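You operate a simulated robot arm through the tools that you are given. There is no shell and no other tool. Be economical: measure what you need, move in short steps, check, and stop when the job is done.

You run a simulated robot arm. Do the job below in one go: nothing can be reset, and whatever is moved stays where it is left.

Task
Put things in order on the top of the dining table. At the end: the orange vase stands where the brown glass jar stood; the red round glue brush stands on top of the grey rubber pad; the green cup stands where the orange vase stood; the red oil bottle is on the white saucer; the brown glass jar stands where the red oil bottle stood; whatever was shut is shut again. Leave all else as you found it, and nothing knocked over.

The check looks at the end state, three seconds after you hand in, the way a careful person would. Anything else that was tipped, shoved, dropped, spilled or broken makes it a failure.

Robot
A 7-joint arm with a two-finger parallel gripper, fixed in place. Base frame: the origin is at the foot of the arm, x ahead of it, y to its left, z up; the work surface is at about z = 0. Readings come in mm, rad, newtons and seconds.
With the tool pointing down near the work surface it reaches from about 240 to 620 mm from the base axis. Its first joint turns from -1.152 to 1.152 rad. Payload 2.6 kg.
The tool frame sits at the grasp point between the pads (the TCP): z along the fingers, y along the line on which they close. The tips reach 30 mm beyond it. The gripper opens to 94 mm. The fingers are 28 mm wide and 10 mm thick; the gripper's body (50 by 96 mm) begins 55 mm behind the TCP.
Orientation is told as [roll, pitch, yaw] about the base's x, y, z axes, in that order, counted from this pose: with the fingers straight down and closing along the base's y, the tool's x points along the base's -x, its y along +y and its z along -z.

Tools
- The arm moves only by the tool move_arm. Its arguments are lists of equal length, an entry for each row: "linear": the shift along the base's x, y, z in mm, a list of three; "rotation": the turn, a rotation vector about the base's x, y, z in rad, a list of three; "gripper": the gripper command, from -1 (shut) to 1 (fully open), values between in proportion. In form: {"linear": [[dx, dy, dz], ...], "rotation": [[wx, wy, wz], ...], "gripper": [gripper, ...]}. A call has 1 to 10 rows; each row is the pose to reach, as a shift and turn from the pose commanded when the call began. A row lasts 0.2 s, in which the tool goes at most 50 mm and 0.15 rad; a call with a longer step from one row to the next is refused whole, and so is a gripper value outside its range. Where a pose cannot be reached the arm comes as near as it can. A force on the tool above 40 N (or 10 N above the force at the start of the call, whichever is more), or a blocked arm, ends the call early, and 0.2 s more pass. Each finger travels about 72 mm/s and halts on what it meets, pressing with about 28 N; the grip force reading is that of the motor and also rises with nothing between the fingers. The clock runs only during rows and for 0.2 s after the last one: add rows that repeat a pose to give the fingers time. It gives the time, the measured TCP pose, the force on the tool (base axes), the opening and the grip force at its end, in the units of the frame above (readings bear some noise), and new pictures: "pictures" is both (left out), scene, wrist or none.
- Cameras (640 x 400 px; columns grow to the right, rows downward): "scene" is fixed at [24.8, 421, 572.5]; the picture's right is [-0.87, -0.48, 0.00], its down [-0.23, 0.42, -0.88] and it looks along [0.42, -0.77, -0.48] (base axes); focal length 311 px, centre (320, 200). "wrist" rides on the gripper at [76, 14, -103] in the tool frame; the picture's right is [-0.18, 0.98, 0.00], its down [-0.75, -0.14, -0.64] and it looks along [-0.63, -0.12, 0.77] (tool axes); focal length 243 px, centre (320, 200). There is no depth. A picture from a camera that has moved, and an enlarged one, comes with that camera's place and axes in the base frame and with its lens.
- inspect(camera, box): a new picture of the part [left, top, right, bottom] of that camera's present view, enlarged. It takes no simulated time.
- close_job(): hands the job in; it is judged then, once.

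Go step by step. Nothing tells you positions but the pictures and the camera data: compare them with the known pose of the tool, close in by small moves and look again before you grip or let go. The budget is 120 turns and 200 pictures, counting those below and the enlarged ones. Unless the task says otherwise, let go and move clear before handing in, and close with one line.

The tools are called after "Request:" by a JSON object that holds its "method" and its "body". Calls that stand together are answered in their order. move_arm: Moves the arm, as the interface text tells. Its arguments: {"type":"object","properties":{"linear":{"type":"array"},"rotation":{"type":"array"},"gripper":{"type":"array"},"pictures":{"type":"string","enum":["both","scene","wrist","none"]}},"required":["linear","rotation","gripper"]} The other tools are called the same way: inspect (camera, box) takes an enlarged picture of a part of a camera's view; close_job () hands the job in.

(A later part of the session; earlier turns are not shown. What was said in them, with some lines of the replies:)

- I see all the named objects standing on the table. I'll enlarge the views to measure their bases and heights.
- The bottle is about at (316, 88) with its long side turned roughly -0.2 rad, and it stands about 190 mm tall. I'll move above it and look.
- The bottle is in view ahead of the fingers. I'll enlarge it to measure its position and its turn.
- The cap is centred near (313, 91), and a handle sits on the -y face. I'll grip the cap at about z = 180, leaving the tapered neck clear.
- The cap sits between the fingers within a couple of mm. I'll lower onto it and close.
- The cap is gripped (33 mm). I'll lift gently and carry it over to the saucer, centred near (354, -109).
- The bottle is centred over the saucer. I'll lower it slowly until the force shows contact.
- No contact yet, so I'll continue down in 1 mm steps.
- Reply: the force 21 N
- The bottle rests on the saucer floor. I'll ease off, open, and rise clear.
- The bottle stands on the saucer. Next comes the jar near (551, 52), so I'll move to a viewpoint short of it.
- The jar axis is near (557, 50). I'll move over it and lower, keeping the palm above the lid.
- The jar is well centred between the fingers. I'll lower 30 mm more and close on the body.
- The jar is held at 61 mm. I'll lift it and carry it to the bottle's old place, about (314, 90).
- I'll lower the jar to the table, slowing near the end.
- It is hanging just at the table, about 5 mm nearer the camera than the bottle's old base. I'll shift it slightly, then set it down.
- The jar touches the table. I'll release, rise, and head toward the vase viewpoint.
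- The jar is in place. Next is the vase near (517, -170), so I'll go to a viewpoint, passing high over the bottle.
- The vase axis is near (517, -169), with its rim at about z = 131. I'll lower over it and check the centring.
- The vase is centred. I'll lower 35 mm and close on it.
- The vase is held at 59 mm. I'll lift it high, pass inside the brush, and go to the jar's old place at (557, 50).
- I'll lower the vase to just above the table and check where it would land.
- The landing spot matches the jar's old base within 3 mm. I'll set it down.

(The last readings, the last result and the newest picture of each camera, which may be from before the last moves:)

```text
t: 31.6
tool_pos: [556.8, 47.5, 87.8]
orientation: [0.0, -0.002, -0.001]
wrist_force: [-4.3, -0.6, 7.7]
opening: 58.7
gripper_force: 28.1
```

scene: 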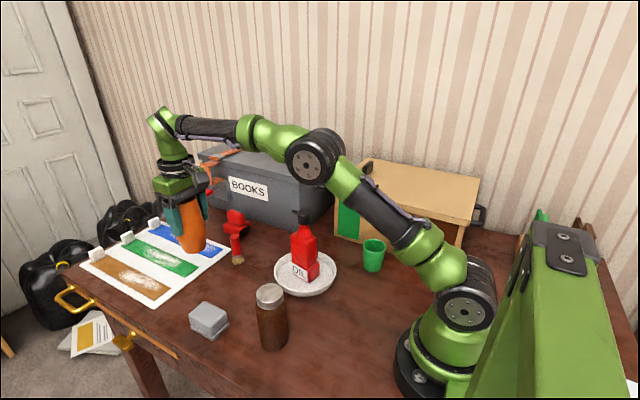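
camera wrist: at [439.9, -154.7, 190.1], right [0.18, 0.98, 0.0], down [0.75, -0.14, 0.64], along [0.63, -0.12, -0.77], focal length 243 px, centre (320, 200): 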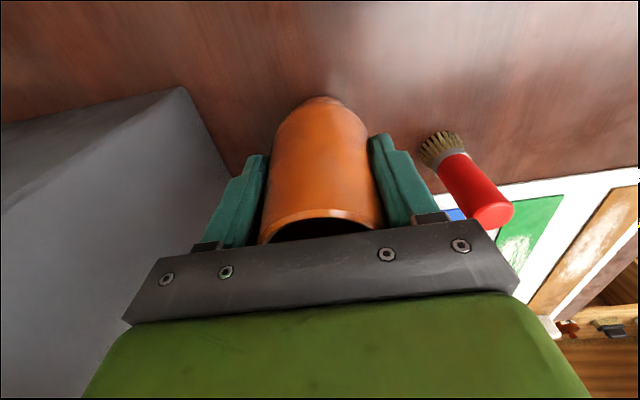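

Request:
{"method": "move_arm", "body": {"linear": [[0, 0, 0.5], [0, 0, 0.5], [0, 0, 0.5], [0, 0, 0.5], [0, 0, 40], [0, 0, 90], [0, 0, 130], [0, 0, 130]], "rotation": [[0, 0, 0], [0, 0, 0], [0, 0, 0], [0, 0, 0], [0, 0, 0], [0, 0, 0], [0, 0, 0], [0, 0, 0]], "gripper": [0.3, 0.6, 1, 1, 1, 1, 1, 1]}}

Request:
{"method": "inspect", "body": {"camera": "scene", "box": [130, 210, 290, 310]}}

```text
t: 33.4
tool_pos: [558.0, 47.6, 219.1]
orientation: [-0.003, 0.0, 0.0]
wrist_force: [-0.3, -0.1, 0.7]
opening: 94.0
gripper_force: 0.1
camera wrist: at [481.4, 60.5, 320.4], right [0.18, 0.98, 0.0], down [0.75, -0.14, 0.64], along [0.63, -0.12, -0.77], focal length 243 px, centre (320, 200)
```

scene: 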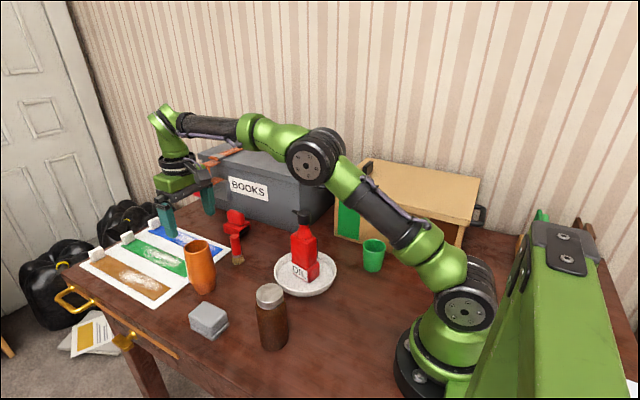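
wrist: 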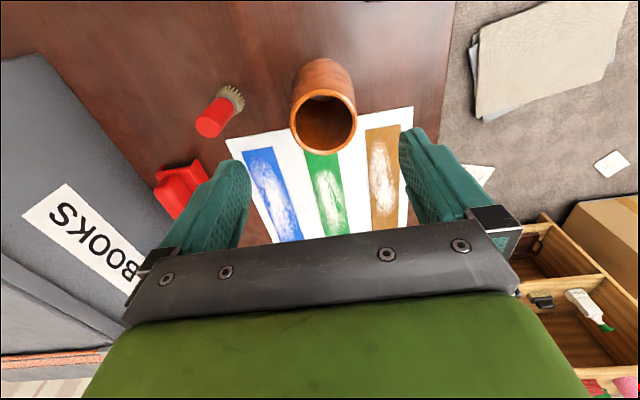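

```text
4.00 times, centred on (210, 260) of scene
camera zoom: at [24.8, 421.0, 572.5], right [-0.87, -0.48, 0.0], down [-0.23, 0.42, -0.88], along [0.42, -0.77, -0.48], focal length 1244 px, centre (760, -40)
```

zoom: 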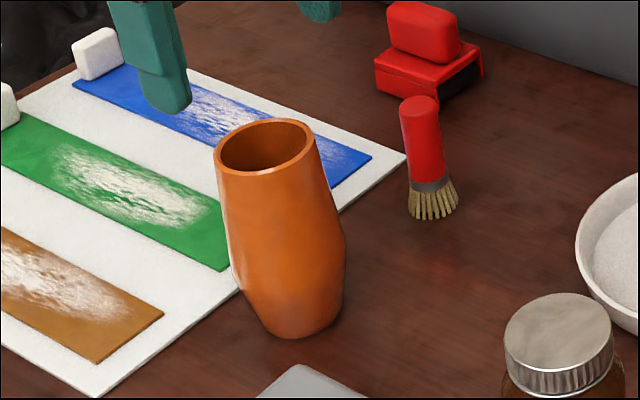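

The vase stands where the jar was. Next is the brush near (555, -68), so I'll move to view it close up.

Request:
{"method": "move_arm", "body": {"linear": [[-25, -38, 0], [-50, -76, 0], [-78, -115, 0], [-78, -115, -30], [-78, -115, -30]], "rotation": [[0, 0, 0], [0, 0, 0], [0, 0, 0], [0, 0, 0], [0, 0, 0]], "gripper": [1, 1, 1, 1, 1], "pictures": "none"}}

Request:
{"method": "inspect", "body": {"camera": "wrist", "box": [240, 60, 400, 200]}}

```text
t: 34.6
tool_pos: [478.6, -66.9, 186.9]
orientation: [-0.001, 0.001, 0.0]
wrist_force: [-0.4, 0.3, -0.1]
opening: 93.9
gripper_force: 0.1
```

```text
2.86 times, centred on (320, 130) of wrist
camera zoom: at [402.4, -52.3, 288.8], right [0.18, 0.98, 0.0], down [0.75, -0.14, 0.64], along [0.63, -0.12, -0.77], focal length 693 px, centre (320, 400)
```

zoom: 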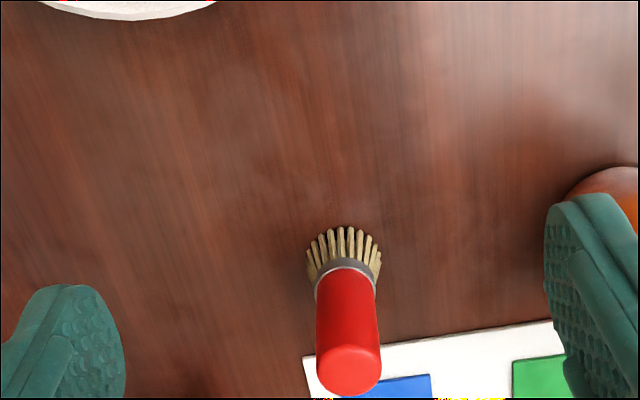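

The brush axis is near (555, -70). I'll lower around the handle and grip it at about z = 62.

Request:
{"method": "move_arm", "body": {"linear": [[38, -1.5, 0], [76, -3, 0], [76, -3, -40], [76, -3, -80], [76, -3, -105], [76, -3, -123], [76, -3, -123]], "rotation": [[0, 0, 0], [0, 0, 0], [0, 0, 0], [0, 0, 0], [0, 0, 0], [0, 0, 0], [0, 0, 0]], "gripper": [0.6, 0.4, 0.4, 0.4, 0.4, 0.4, 0.4]}}

Request:
{"method": "inspect", "body": {"camera": "scene", "box": [170, 180, 310, 280]}}

```text
t: 36.2
tool_pos: [553.4, -70.0, 63.5]
orientation: [-0.002, 0.0, -0.001]
wrist_force: [-0.1, 0.5, 0.4]
opening: 65.7
gripper_force: 0.1
camera wrist: at [477.6, -55.5, 164.6], right [0.18, 0.98, 0.0], down [0.75, -0.14, 0.64], along [0.63, -0.12, -0.77], focal length 243 px, centre (320, 200)
```

scene: 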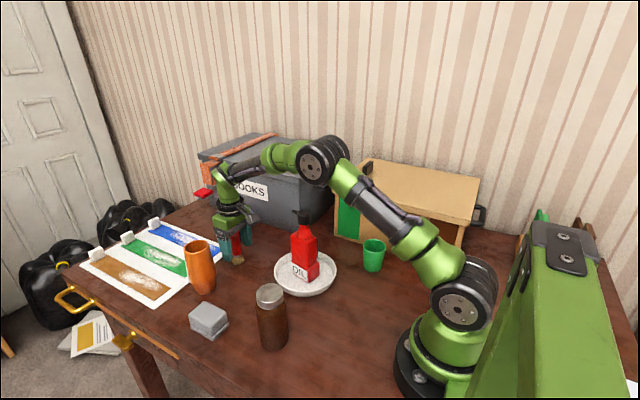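
wrist: 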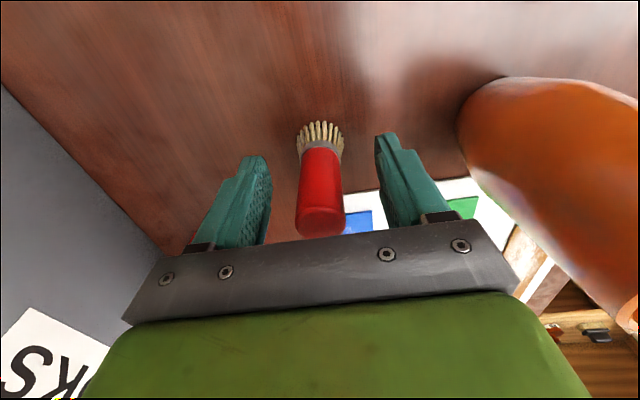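

```text
4.00 times, centred on (240, 230) of scene
camera zoom: at [24.8, 421.0, 572.5], right [-0.87, -0.48, 0.0], down [-0.23, 0.42, -0.88], along [0.42, -0.77, -0.48], focal length 1244 px, centre (640, 80)
```

zoom: 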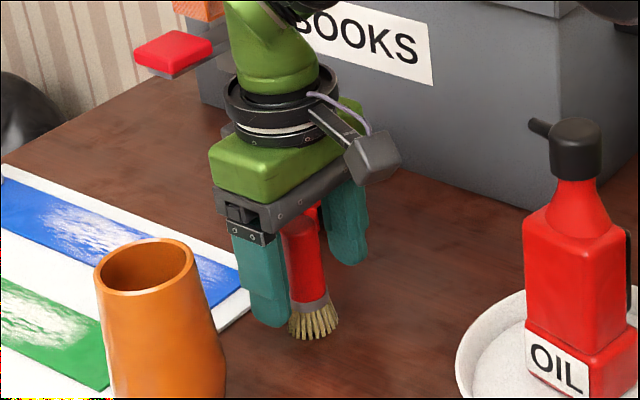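

The handle is centred. I'll close on it and lift a little.

Request:
{"method": "move_arm", "body": {"linear": [[0, 0, 0], [0, 0, 0], [0, 0, 0], [0, 0, 0], [0, 0, 0], [0, 0, 20], [0, 0, 60], [0, 0, 90]], "rotation": [[0, 0, 0], [0, 0, 0], [0, 0, 0], [0, 0, 0], [0, 0, 0], [0, 0, 0], [0, 0, 0], [0, 0, 0]], "gripper": [0, -0.3, -0.6, -0.7, -0.7, -0.7, -0.7, -0.7]}}

```text
t: 38.0
tool_pos: [554.1, -69.0, 154.9]
orientation: [0.0, 0.0, -0.004]
wrist_force: [0.2, 1.5, -0.1]
opening: 25.6
gripper_force: 27.6
camera wrist: at [478.1, -55.0, 255.8], right [0.18, 0.98, 0.0], down [0.75, -0.14, 0.64], along [0.63, -0.12, -0.77], focal length 243 px, centre (320, 200)
```

scene: 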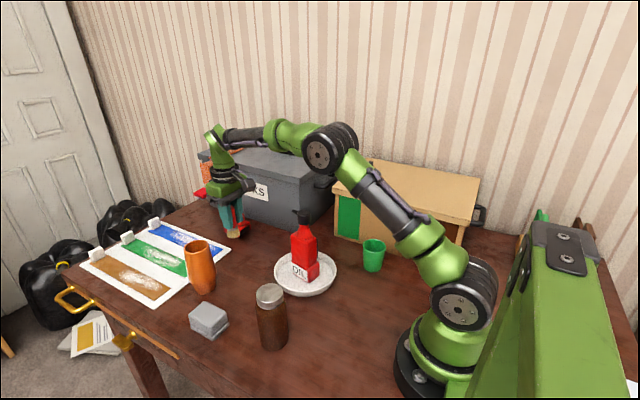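
wrist: 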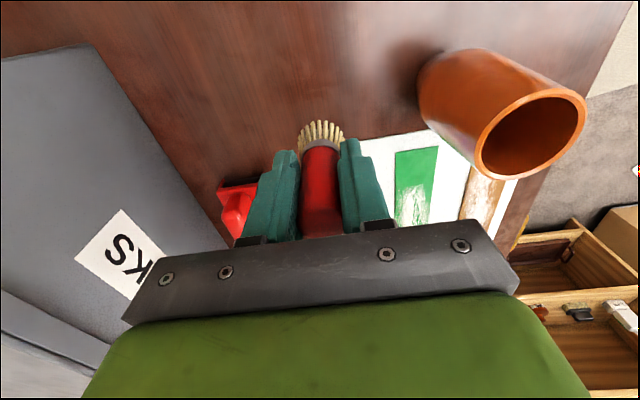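

The brush is held at 25.6 mm. I'll carry it to above the grey pad near (466, 119), keeping clear of the vase and bottle.

Request:
{"method": "move_arm", "body": {"linear": [[-40, 0, 0], [-80, 0, 0], [-88, 40, 0], [-88, 80, 0], [-88, 120, 0], [-88, 160, 0], [-88, 188, 0], [-88, 188, 0]], "rotation": [[0, 0, 0], [0, 0, 0], [0, 0, 0], [0, 0, 0], [0, 0, 0], [0, 0, 0], [0, 0, 0], [0, 0, 0]], "gripper": [-0.7, -0.7, -0.7, -0.7, -0.7, -0.7, -0.7, -0.7]}}

Request:
{"method": "inspect", "body": {"camera": "scene", "box": [150, 240, 290, 350]}}

Request:
{"method": "inspect", "body": {"camera": "wrist", "box": [240, 60, 400, 200]}}

```text
t: 39.8
tool_pos: [466.0, 116.6, 152.9]
orientation: [0.001, 0.0, -0.001]
wrist_force: [-0.6, 0.0, -0.5]
opening: 25.7
gripper_force: 28.1
camera wrist: at [390.0, 131.3, 254.6], right [0.19, 0.98, 0.0], down [0.75, -0.14, 0.64], along [0.63, -0.12, -0.77], focal length 243 px, centre (320, 200)
```

scene: 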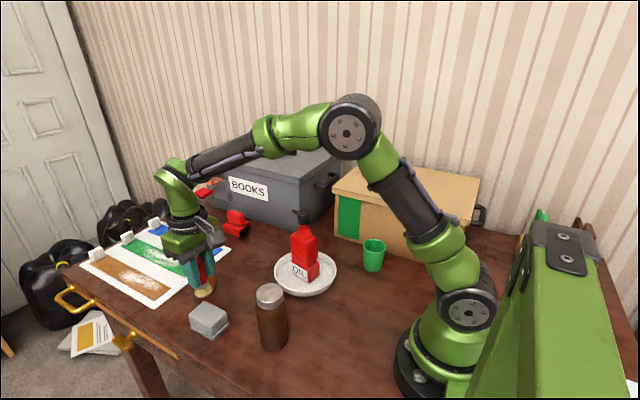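
wrist: 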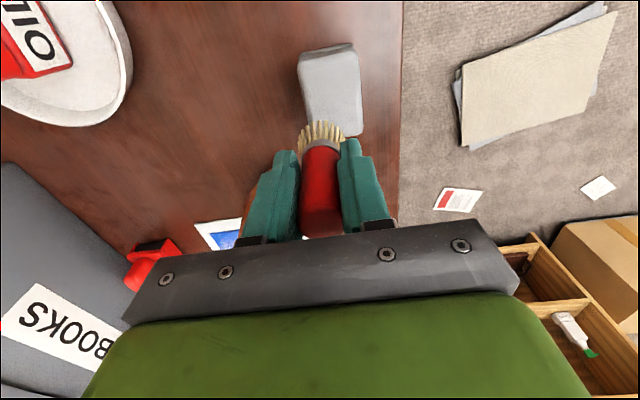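

```text
3.64 times, centred on (220, 295) of scene
camera zoom: at [24.8, 421.1, 572.5], right [-0.87, -0.48, 0.0], down [-0.23, 0.42, -0.88], along [0.43, -0.77, -0.48], focal length 1131 px, centre (684, -146)
```

zoom: 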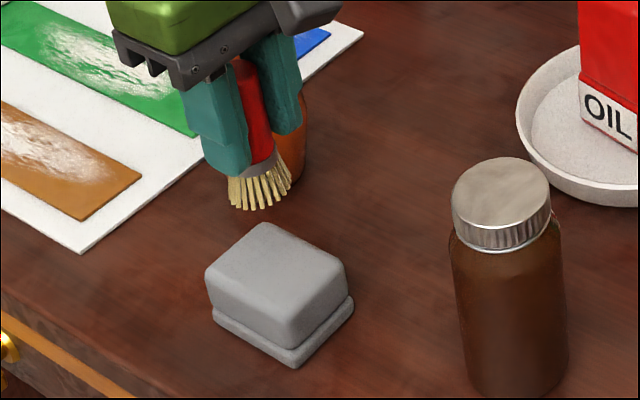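

```text
2.86 times, centred on (320, 130) of wrist
camera zoom: at [390.0, 131.3, 254.6], right [0.19, 0.98, 0.0], down [0.75, -0.14, 0.64], along [0.63, -0.12, -0.77], focal length 693 px, centre (320, 400)
```

zoom: 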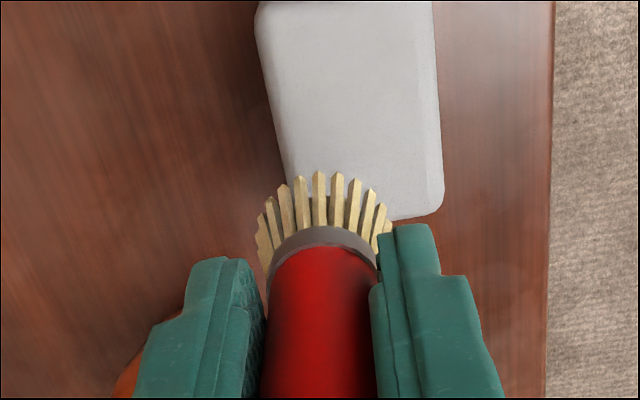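

The pad's top centre comes out near (457, 128), at about z = 35–40. I'll shift over it and lower to just above, then look.

Request:
{"method": "move_arm", "body": {"linear": [[-9, 11, 0], [-9, 11, -20], [-9, 11, -38], [-9, 11, -38]], "rotation": [[0, 0, 0], [0, 0, 0], [0, 0, 0], [0, 0, 0]], "gripper": [-0.7, -0.7, -0.7, -0.7], "pictures": "none"}}

Request:
{"method": "inspect", "body": {"camera": "scene", "box": [150, 240, 290, 350]}}

Request:
{"method": "inspect", "body": {"camera": "wrist", "box": [240, 60, 400, 200]}}

```text
t: 40.8
tool_pos: [457.1, 128.9, 114.5]
orientation: [-0.001, 0.0, -0.002]
wrist_force: [0.0, 0.4, -0.6]
opening: 25.7
gripper_force: 27.5
```

```text
3.64 times, centred on (220, 295) of scene
camera zoom: at [24.8, 421.0, 572.5], right [-0.87, -0.48, 0.0], down [-0.23, 0.42, -0.88], along [0.42, -0.77, -0.48], focal length 1131 px, centre (684, -146)
```

zoom: 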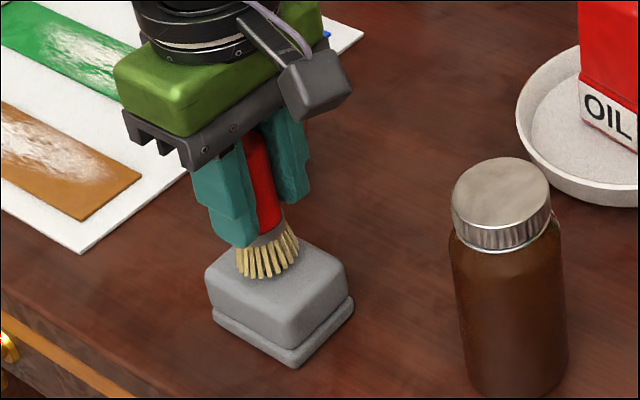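

```text
2.86 times, centred on (320, 130) of wrist
camera zoom: at [380.8, 143.2, 216.5], right [0.18, 0.98, 0.0], down [0.75, -0.14, 0.64], along [0.63, -0.12, -0.77], focal length 693 px, centre (320, 400)
```

zoom: 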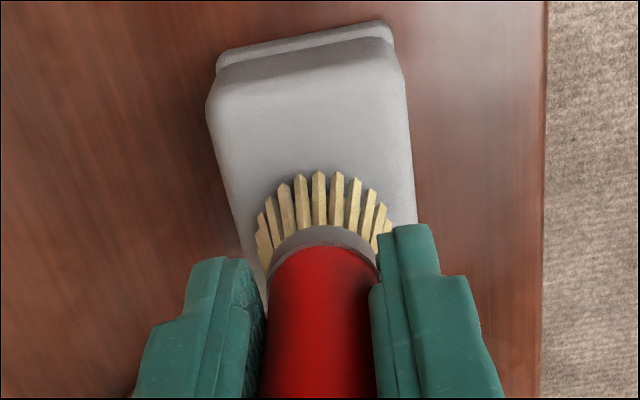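

The brush is above the pad. I'll lower a bit more to resolve the pad's height before fine-centring.

Request:
{"method": "move_arm", "body": {"linear": [[0, 0, -3], [0, 0, -6], [0, 0, -8], [0, 0, -8]], "rotation": [[0, 0, 0], [0, 0, 0], [0, 0, 0], [0, 0, 0]], "gripper": [-0.7, -0.7, -0.7, -0.7], "pictures": "none"}}

Request:
{"method": "inspect", "body": {"camera": "scene", "box": [175, 280, 245, 345]}}

```text
t: 41.8
tool_pos: [458.4, 130.0, 107.7]
orientation: [0.0, -0.004, -0.002]
wrist_force: [-1.5, -0.6, 11.0]
opening: 25.2
gripper_force: 28.0
```

```text
6.15 times, centred on (210, 312) of scene
camera zoom: at [24.7, 421.0, 572.5], right [-0.87, -0.48, 0.0], down [-0.23, 0.42, -0.88], along [0.43, -0.77, -0.48], focal length 1914 px, centre (997, -492)
```

zoom: 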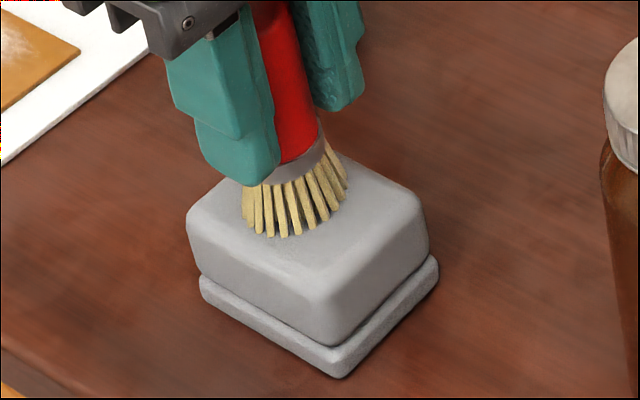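

Contact: the bristles sit on the pad top (about z = 44), well centred. I'll ease off and release gently.

Request:
{"method": "move_arm", "body": {"linear": [[0, 0, 1], [0, 0, 1], [0, 0, 1], [0, 0, 1], [0, 0, 1], [0, 0, 30], [0, 0, 70], [0, 0, 120]], "rotation": [[0, 0, 0], [0, 0, 0], [0, 0, 0], [0, 0, 0], [0, 0, 0], [0, 0, 0], [0, 0, 0], [0, 0, 0]], "gripper": [-0.7, -0.35, 0, 0.3, 0.3, 0.4, 0.4, 0.4]}}

Request:
{"method": "inspect", "body": {"camera": "scene", "box": [150, 240, 290, 350]}}

```text
t: 43.6
tool_pos: [456.4, 130.4, 227.8]
orientation: [0.0, 0.0, 0.0]
wrist_force: [0.0, -0.2, 0.3]
opening: 65.9
gripper_force: 0.1
camera wrist: at [380.9, 144.6, 329.2], right [0.19, 0.98, 0.0], down [0.75, -0.14, 0.64], along [0.63, -0.12, -0.77], focal length 243 px, centre (320, 200)
```

scene: 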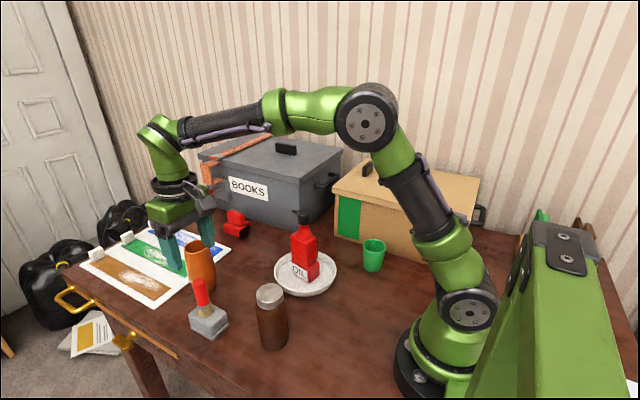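
wrist: 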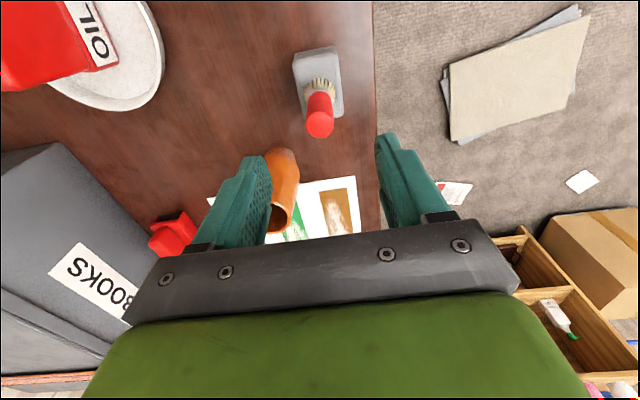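

```text
3.64 times, centred on (220, 295) of scene
camera zoom: at [24.8, 421.0, 572.5], right [-0.87, -0.48, 0.0], down [-0.23, 0.42, -0.88], along [0.42, -0.77, -0.48], focal length 1131 px, centre (684, -146)
```

zoom: 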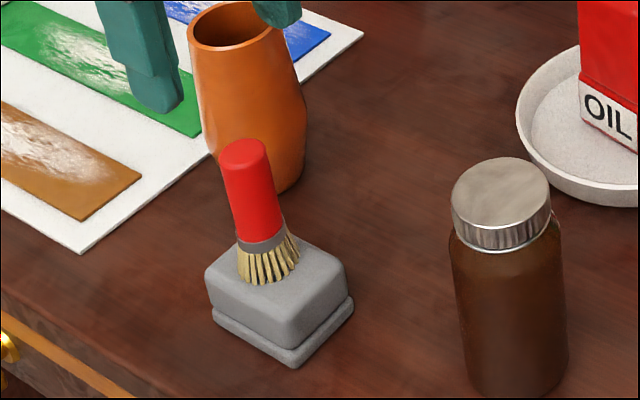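

The brush stands on the pad. Last is the cup near (217, -232), so I'll travel high and turn the gripper to close along x, away from the box.

Request:
{"method": "move_arm", "body": {"linear": [[0, 0, 45], [-20, -35, 55], [-40, -70, 55], [-60, -105, 55], [-80, -140, 55], [-105, -170, 55], [-130, -200, 55], [-160, -225, 55], [-190, -245, 55], [-220, -260, 55]], "rotation": [[0, 0, -0.14], [0, 0, -0.28], [0, 0, -0.42], [0, 0, -0.56], [0, 0, -0.7], [0, 0, -0.84], [0, 0, -0.98], [0, 0, -1.12], [0, 0, -1.26], [0, 0, -1.4]], "gripper": [0.4, 0.4, 0.4, 0.4, 0.4, 0.4, 0.6, 0.8, 1, 1]}}

Request:
{"method": "inspect", "body": {"camera": "wrist", "box": [200, 20, 440, 170]}}

```text
t: 45.8
tool_pos: [237.2, -128.2, 282.3]
orientation: [0.0, 0.0, -1.403]
wrist_force: [-1.0, 0.0, -0.1]
opening: 93.7
gripper_force: 0.1
camera wrist: at [238.5, -52.9, 384.6], right [1.0, -0.02, 0.0], down [-0.01, -0.77, 0.64], along [-0.01, -0.64, -0.77], focal length 243 px, centre (320, 200)
```

scene: 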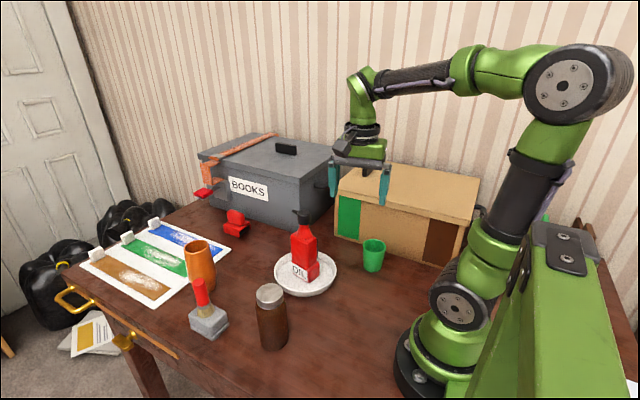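
wrist: 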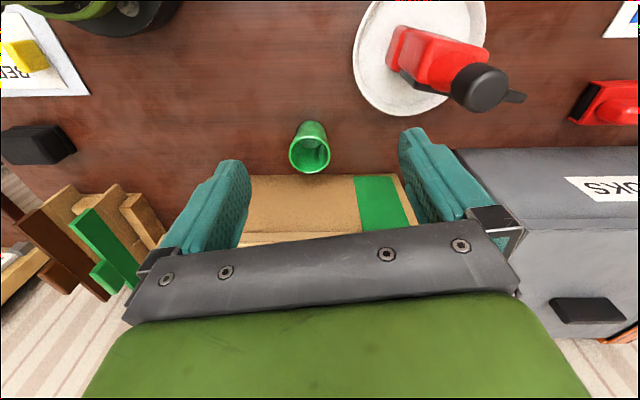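

```text
2.67 times, centred on (320, 95) of wrist
camera zoom: at [238.5, -52.9, 384.6], right [1.0, -0.02, 0.0], down [-0.01, -0.77, 0.64], along [-0.01, -0.64, -0.77], focal length 647 px, centre (320, 480)
```

zoom: 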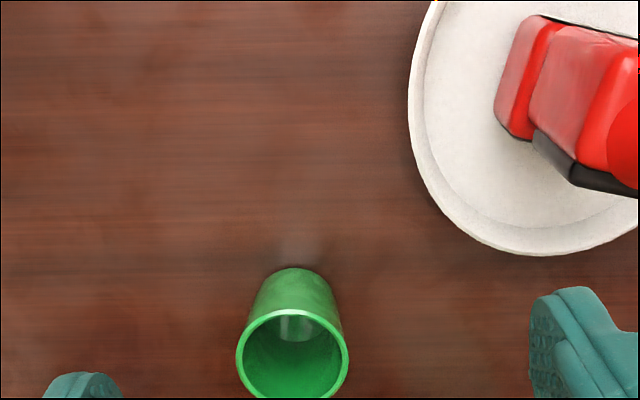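

The cup is centred near (219, -227), rim at about z = 72. I'll move over it and descend partway.

Request:
{"method": "move_arm", "body": {"linear": [[-6, -33, 0], [-12, -66, 0], [-18, -98, 0], [-18, -98, -45], [-18, -98, -90], [-18, -98, -135], [-18, -98, -180], [-18, -98, -185], [-18, -98, -185]], "rotation": [[0, 0, 0], [0, 0, 0], [0, 0, 0], [0, 0, 0], [0, 0, 0], [0, 0, 0], [0, 0, 0], [0, 0, 0], [0, 0, 0]], "gripper": [1, 1, 1, 1, 1, 1, 1, 1, 1]}}

Request:
{"method": "inspect", "body": {"camera": "scene", "box": [300, 180, 460, 290]}}

```text
t: 47.8
tool_pos: [217.0, -228.8, 96.3]
orientation: [0.0, 0.0, -1.401]
wrist_force: [0.6, 0.2, 0.6]
opening: 94.2
gripper_force: 0.0
camera wrist: at [217.6, -152.2, 197.6], right [1.0, -0.02, 0.0], down [-0.01, -0.77, 0.64], along [-0.01, -0.64, -0.77], focal length 243 px, centre (320, 200)
```

scene: 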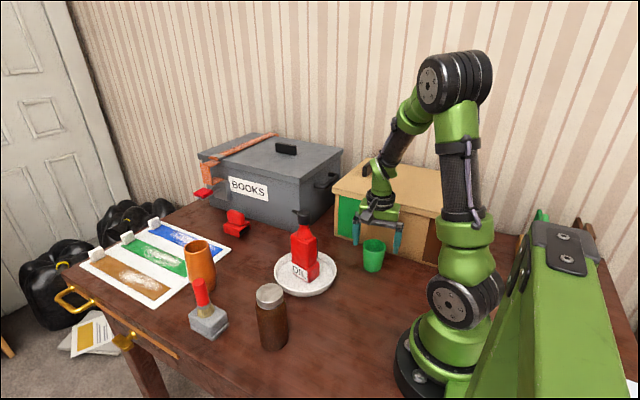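
wrist: 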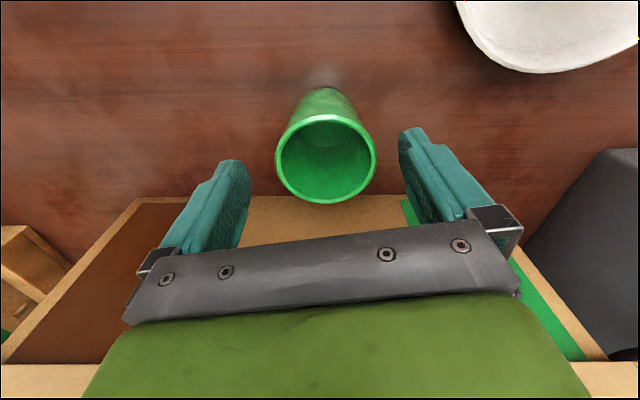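

```text
3.64 times, centred on (380, 235) of scene
camera zoom: at [24.8, 421.0, 572.5], right [-0.87, -0.48, 0.0], down [-0.23, 0.42, -0.88], along [0.42, -0.77, -0.48], focal length 1131 px, centre (102, 73)
```

zoom: 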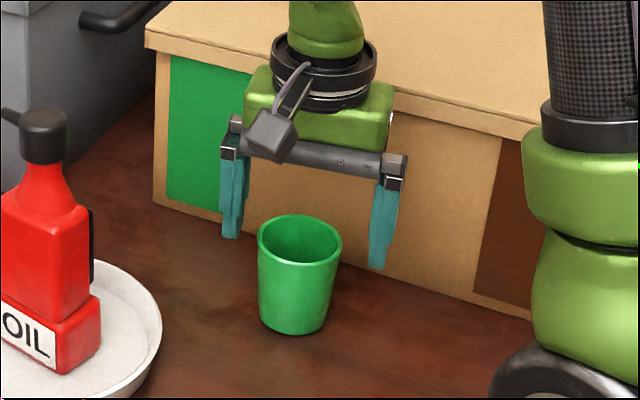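

The cup is about 3 mm off centre, so I'll correct, lower and close.

Request:
{"method": "move_arm", "body": {"linear": [[3, 3, 0], [3, 3, -25], [3, 3, -48], [3, 3, -48], [3, 3, -48], [3, 3, -48], [3, 3, -48]], "rotation": [[0, 0, 0], [0, 0, 0], [0, 0, 0], [0, 0, 0], [0, 0, 0], [0, 0, 0], [0, 0, 0]], "gripper": [1, 1, 1, 0.5, 0.2, 0, 0]}}

Request:
{"method": "inspect", "body": {"camera": "scene", "box": [300, 180, 460, 290]}}

```text
t: 49.4
tool_pos: [220.0, -224.9, 48.3]
orientation: [0.0, 0.0, -1.403]
wrist_force: [-0.4, -0.7, 0.4]
opening: 57.8
gripper_force: 28.2
camera wrist: at [222.2, -148.4, 150.5], right [1.0, -0.02, 0.0], down [-0.01, -0.77, 0.64], along [-0.01, -0.64, -0.77], focal length 243 px, centre (320, 200)
```

scene: 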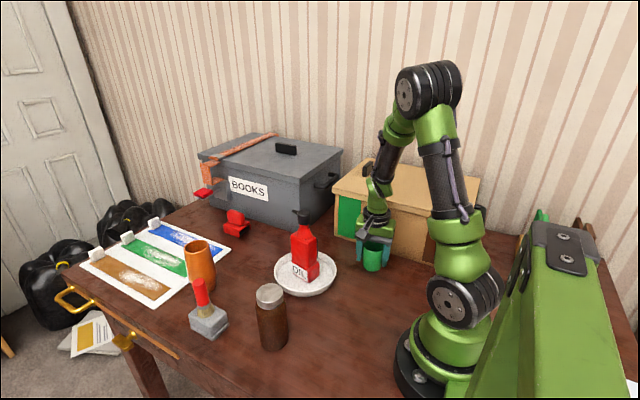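
wrist: 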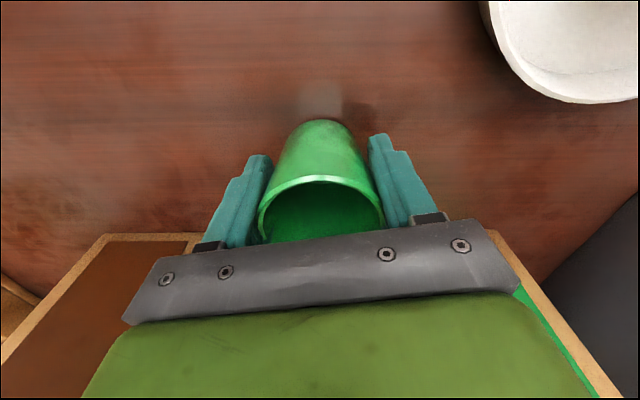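

```text
3.64 times, centred on (380, 235) of scene
camera zoom: at [24.8, 421.0, 572.5], right [-0.87, -0.48, 0.0], down [-0.23, 0.42, -0.88], along [0.42, -0.77, -0.48], focal length 1131 px, centre (102, 73)
```

zoom: 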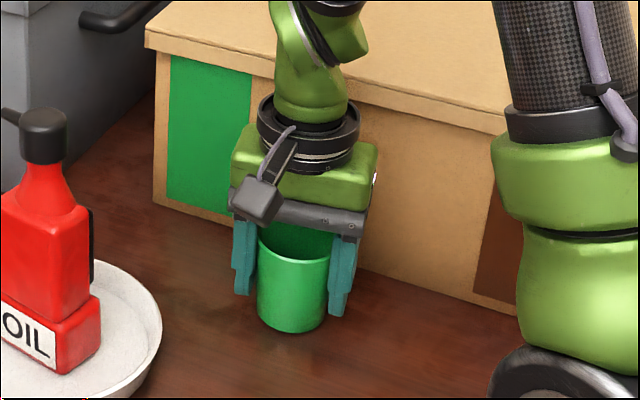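

The cup is held at 58 mm. I'll lift it above everything first.

Request:
{"method": "move_arm", "body": {"linear": [[0, 0, 15], [0, 5, 55], [0, 5, 100], [0, 5, 145], [0, 5, 190], [10, 5, 220], [40, 5, 225], [75, 5, 225], [110, 5, 225], [145, 5, 225]], "rotation": [[0, 0, 0], [0, 0, 0], [0, 0, 0], [0, 0, 0], [0, 0, 0.1], [0, 0, 0.22], [0, 0, 0.34], [0, 0, 0.46], [0, 0, 0.58], [0, 0, 0.7]], "gripper": [-0.1, -0.1, -0.1, -0.1, -0.1, -0.1, -0.1, -0.1, -0.1, -0.1], "pictures": "scene"}}

```text
t: 51.6
tool_pos: [368.8, -219.0, 274.9]
orientation: [0.001, 0.0, -0.698]
wrist_force: [0.3, 0.6, 0.2]
opening: 57.8
gripper_force: 28.0
```

scene: 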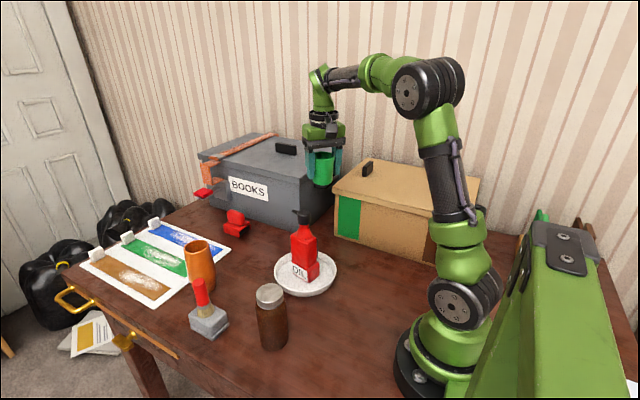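

I'll carry on at height to (516, -168), then start lowering.

Request:
{"method": "move_arm", "body": {"linear": [[35, 12, 0], [70, 24, 0], [105, 38, 0], [140, 50, 0], [151, 52, -20], [151, 52, -65], [151, 52, -110], [151, 52, -155], [151, 52, -195], [151, 52, -210]], "rotation": [[0, 0, 0.14], [0, 0, 0.28], [0, 0, 0.42], [0, 0, 0.56], [0, 0, 0.7], [0, 0, 0.7], [0, 0, 0.7], [0, 0, 0.7], [0, 0, 0.7], [0, 0, 0.7]], "gripper": [-0.1, -0.1, -0.1, -0.1, -0.1, -0.1, -0.1, -0.1, -0.1, -0.1]}}

Request:
{"method": "inspect", "body": {"camera": "scene", "box": [190, 180, 350, 290]}}

```text
t: 53.8
tool_pos: [518.8, -169.3, 65.8]
orientation: [-0.001, 0.002, -0.003]
wrist_force: [0.1, 0.1, -1.4]
opening: 57.8
gripper_force: 28.1
camera wrist: at [442.0, -154.9, 166.5], right [0.19, 0.98, 0.0], down [0.75, -0.14, 0.64], along [0.63, -0.12, -0.77], focal length 243 px, centre (320, 200)
```

scene: 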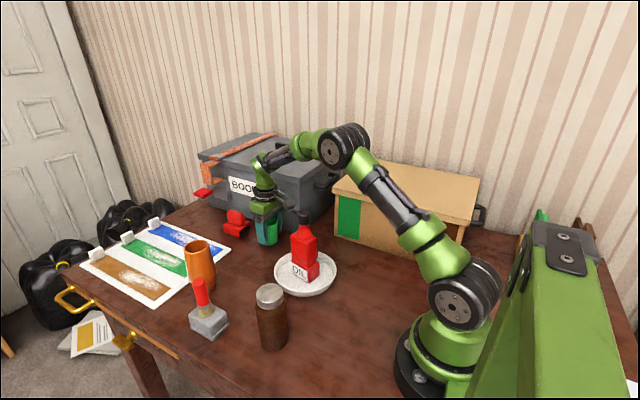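
wrist: 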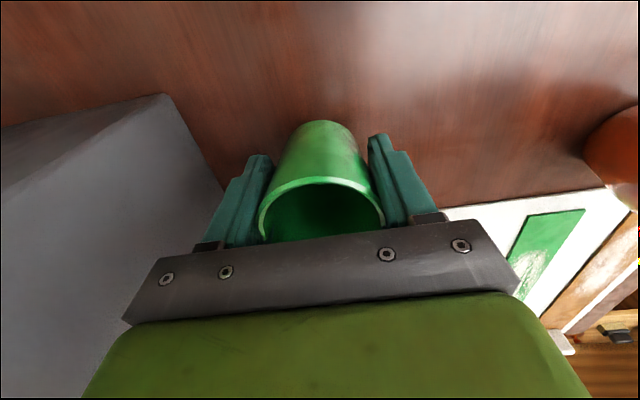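

```text
3.64 times, centred on (270, 235) of scene
camera zoom: at [24.8, 421.0, 572.5], right [-0.87, -0.48, 0.0], down [-0.23, 0.42, -0.88], along [0.42, -0.77, -0.48], focal length 1131 px, centre (502, 73)
```

zoom: 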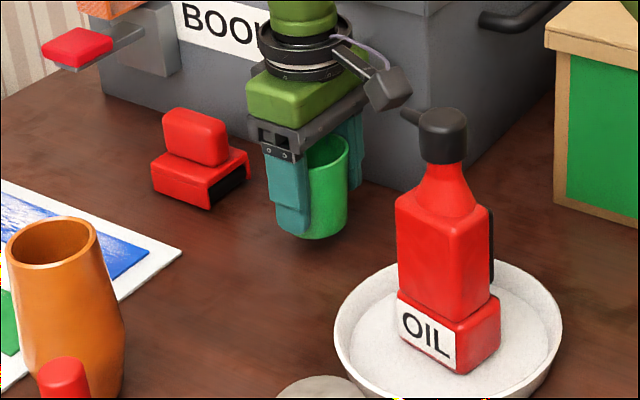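

It is well placed about 17 mm above the table. I'll lower slowly to contact.

Request:
{"method": "move_arm", "body": {"linear": [[-1, 0, -8], [-1, 0, -13], [-1, 0, -15], [-1, 0, -16], [-1, 0, -17], [-1, 0, -18]], "rotation": [[0, 0, 0], [0, 0, 0], [0, 0, 0], [0, 0, 0], [0, 0, 0], [0, 0, 0]], "gripper": [-0.1, -0.1, -0.1, -0.1, -0.1, -0.1], "pictures": "none"}}

Request:
{"method": "inspect", "body": {"camera": "scene", "box": [190, 180, 350, 290]}}

```text
t: 55.2
tool_pos: [518.0, -167.9, 48.0]
orientation: [-0.001, -0.003, -0.002]
wrist_force: [-4.8, 0.5, 11.9]
opening: 57.9
gripper_force: 27.8
```

```text
3.64 times, centred on (270, 235) of scene
camera zoom: at [24.7, 421.1, 572.5], right [-0.87, -0.48, 0.0], down [-0.23, 0.42, -0.88], along [0.43, -0.77, -0.48], focal length 1131 px, centre (502, 73)
```

zoom: 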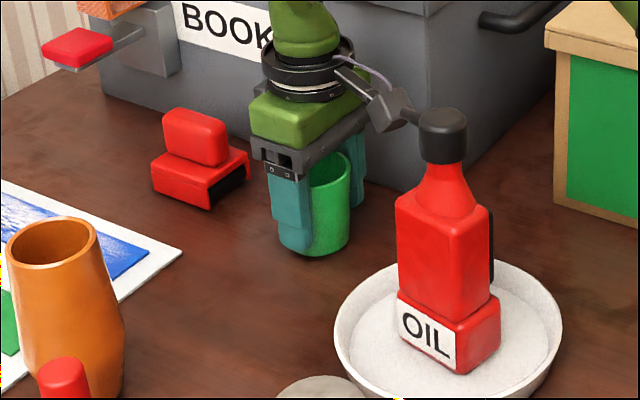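

The cup's base matches where the vase base was. I'll release and rise clear.

Request:
{"method": "move_arm", "body": {"linear": [[0, 0, 1], [0, 0, 1], [0, 0, 1], [0, 0, 1], [0, 0, 40], [0, 0, 85], [0, 0, 130], [-20, 20, 170], [-45, 45, 200], [-60, 60, 220]], "rotation": [[0, 0, 0], [0, 0, 0], [0, 0, 0], [0, 0, 0], [0, 0, 0], [0, 0, 0], [0, 0, 0], [0, 0, 0], [0, 0, 0], [0, 0, 0]], "gripper": [0.2, 0.5, 1, 1, 1, 1, 1, 1, 1, 1]}}

Request:
{"method": "inspect", "body": {"camera": "scene", "box": [160, 180, 360, 360]}}

```text
t: 57.4
tool_pos: [455.9, -108.6, 263.7]
orientation: [-0.001, 0.0, 0.001]
wrist_force: [0.1, -0.2, 0.1]
opening: 93.7
gripper_force: 0.2
camera wrist: at [378.6, -94.7, 366.0], right [0.18, 0.98, 0.0], down [0.75, -0.14, 0.64], along [0.63, -0.12, -0.77], focal length 243 px, centre (320, 200)
```

scene: 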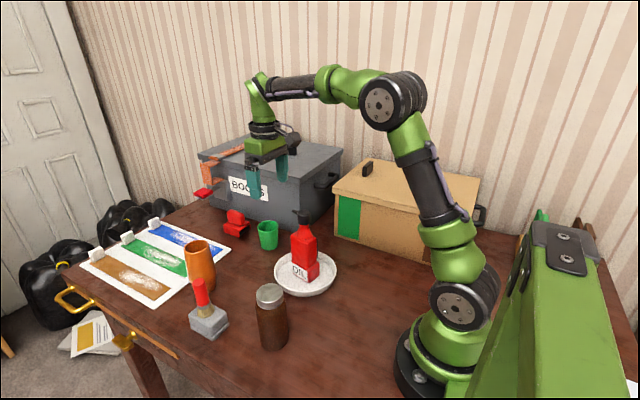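
wrist: 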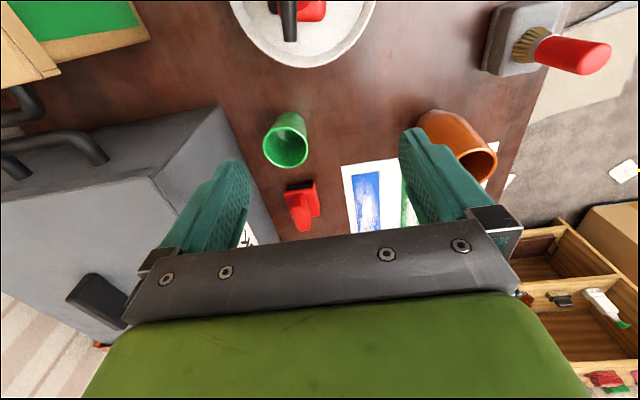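

```text
2.22 times, centred on (260, 270) of scene
camera zoom: at [24.8, 421.0, 572.5], right [-0.87, -0.48, 0.0], down [-0.23, 0.42, -0.88], along [0.42, -0.77, -0.48], focal length 691 px, centre (453, 44)
```

zoom: 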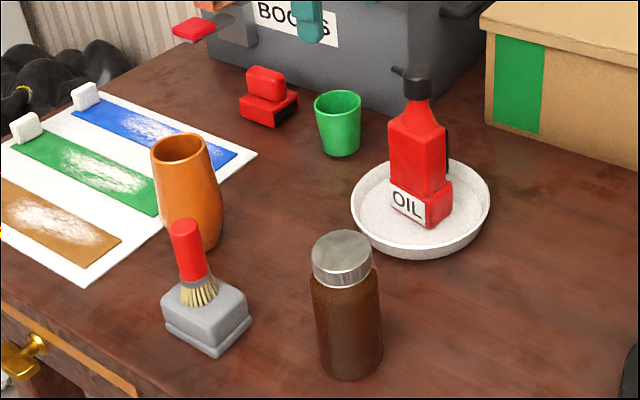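

All five objects stand in their new places, nothing else has moved, and the gripper is clear. I'm handing in.

Request:
{"method": "close_job", "body": {}}

```text
The job is handed in.
```

The job is handed in: vase, brush, cup, bottle and jar all stand upright where the task asked. I opened nothing, and the last pictures show nothing else moved or knocked over.
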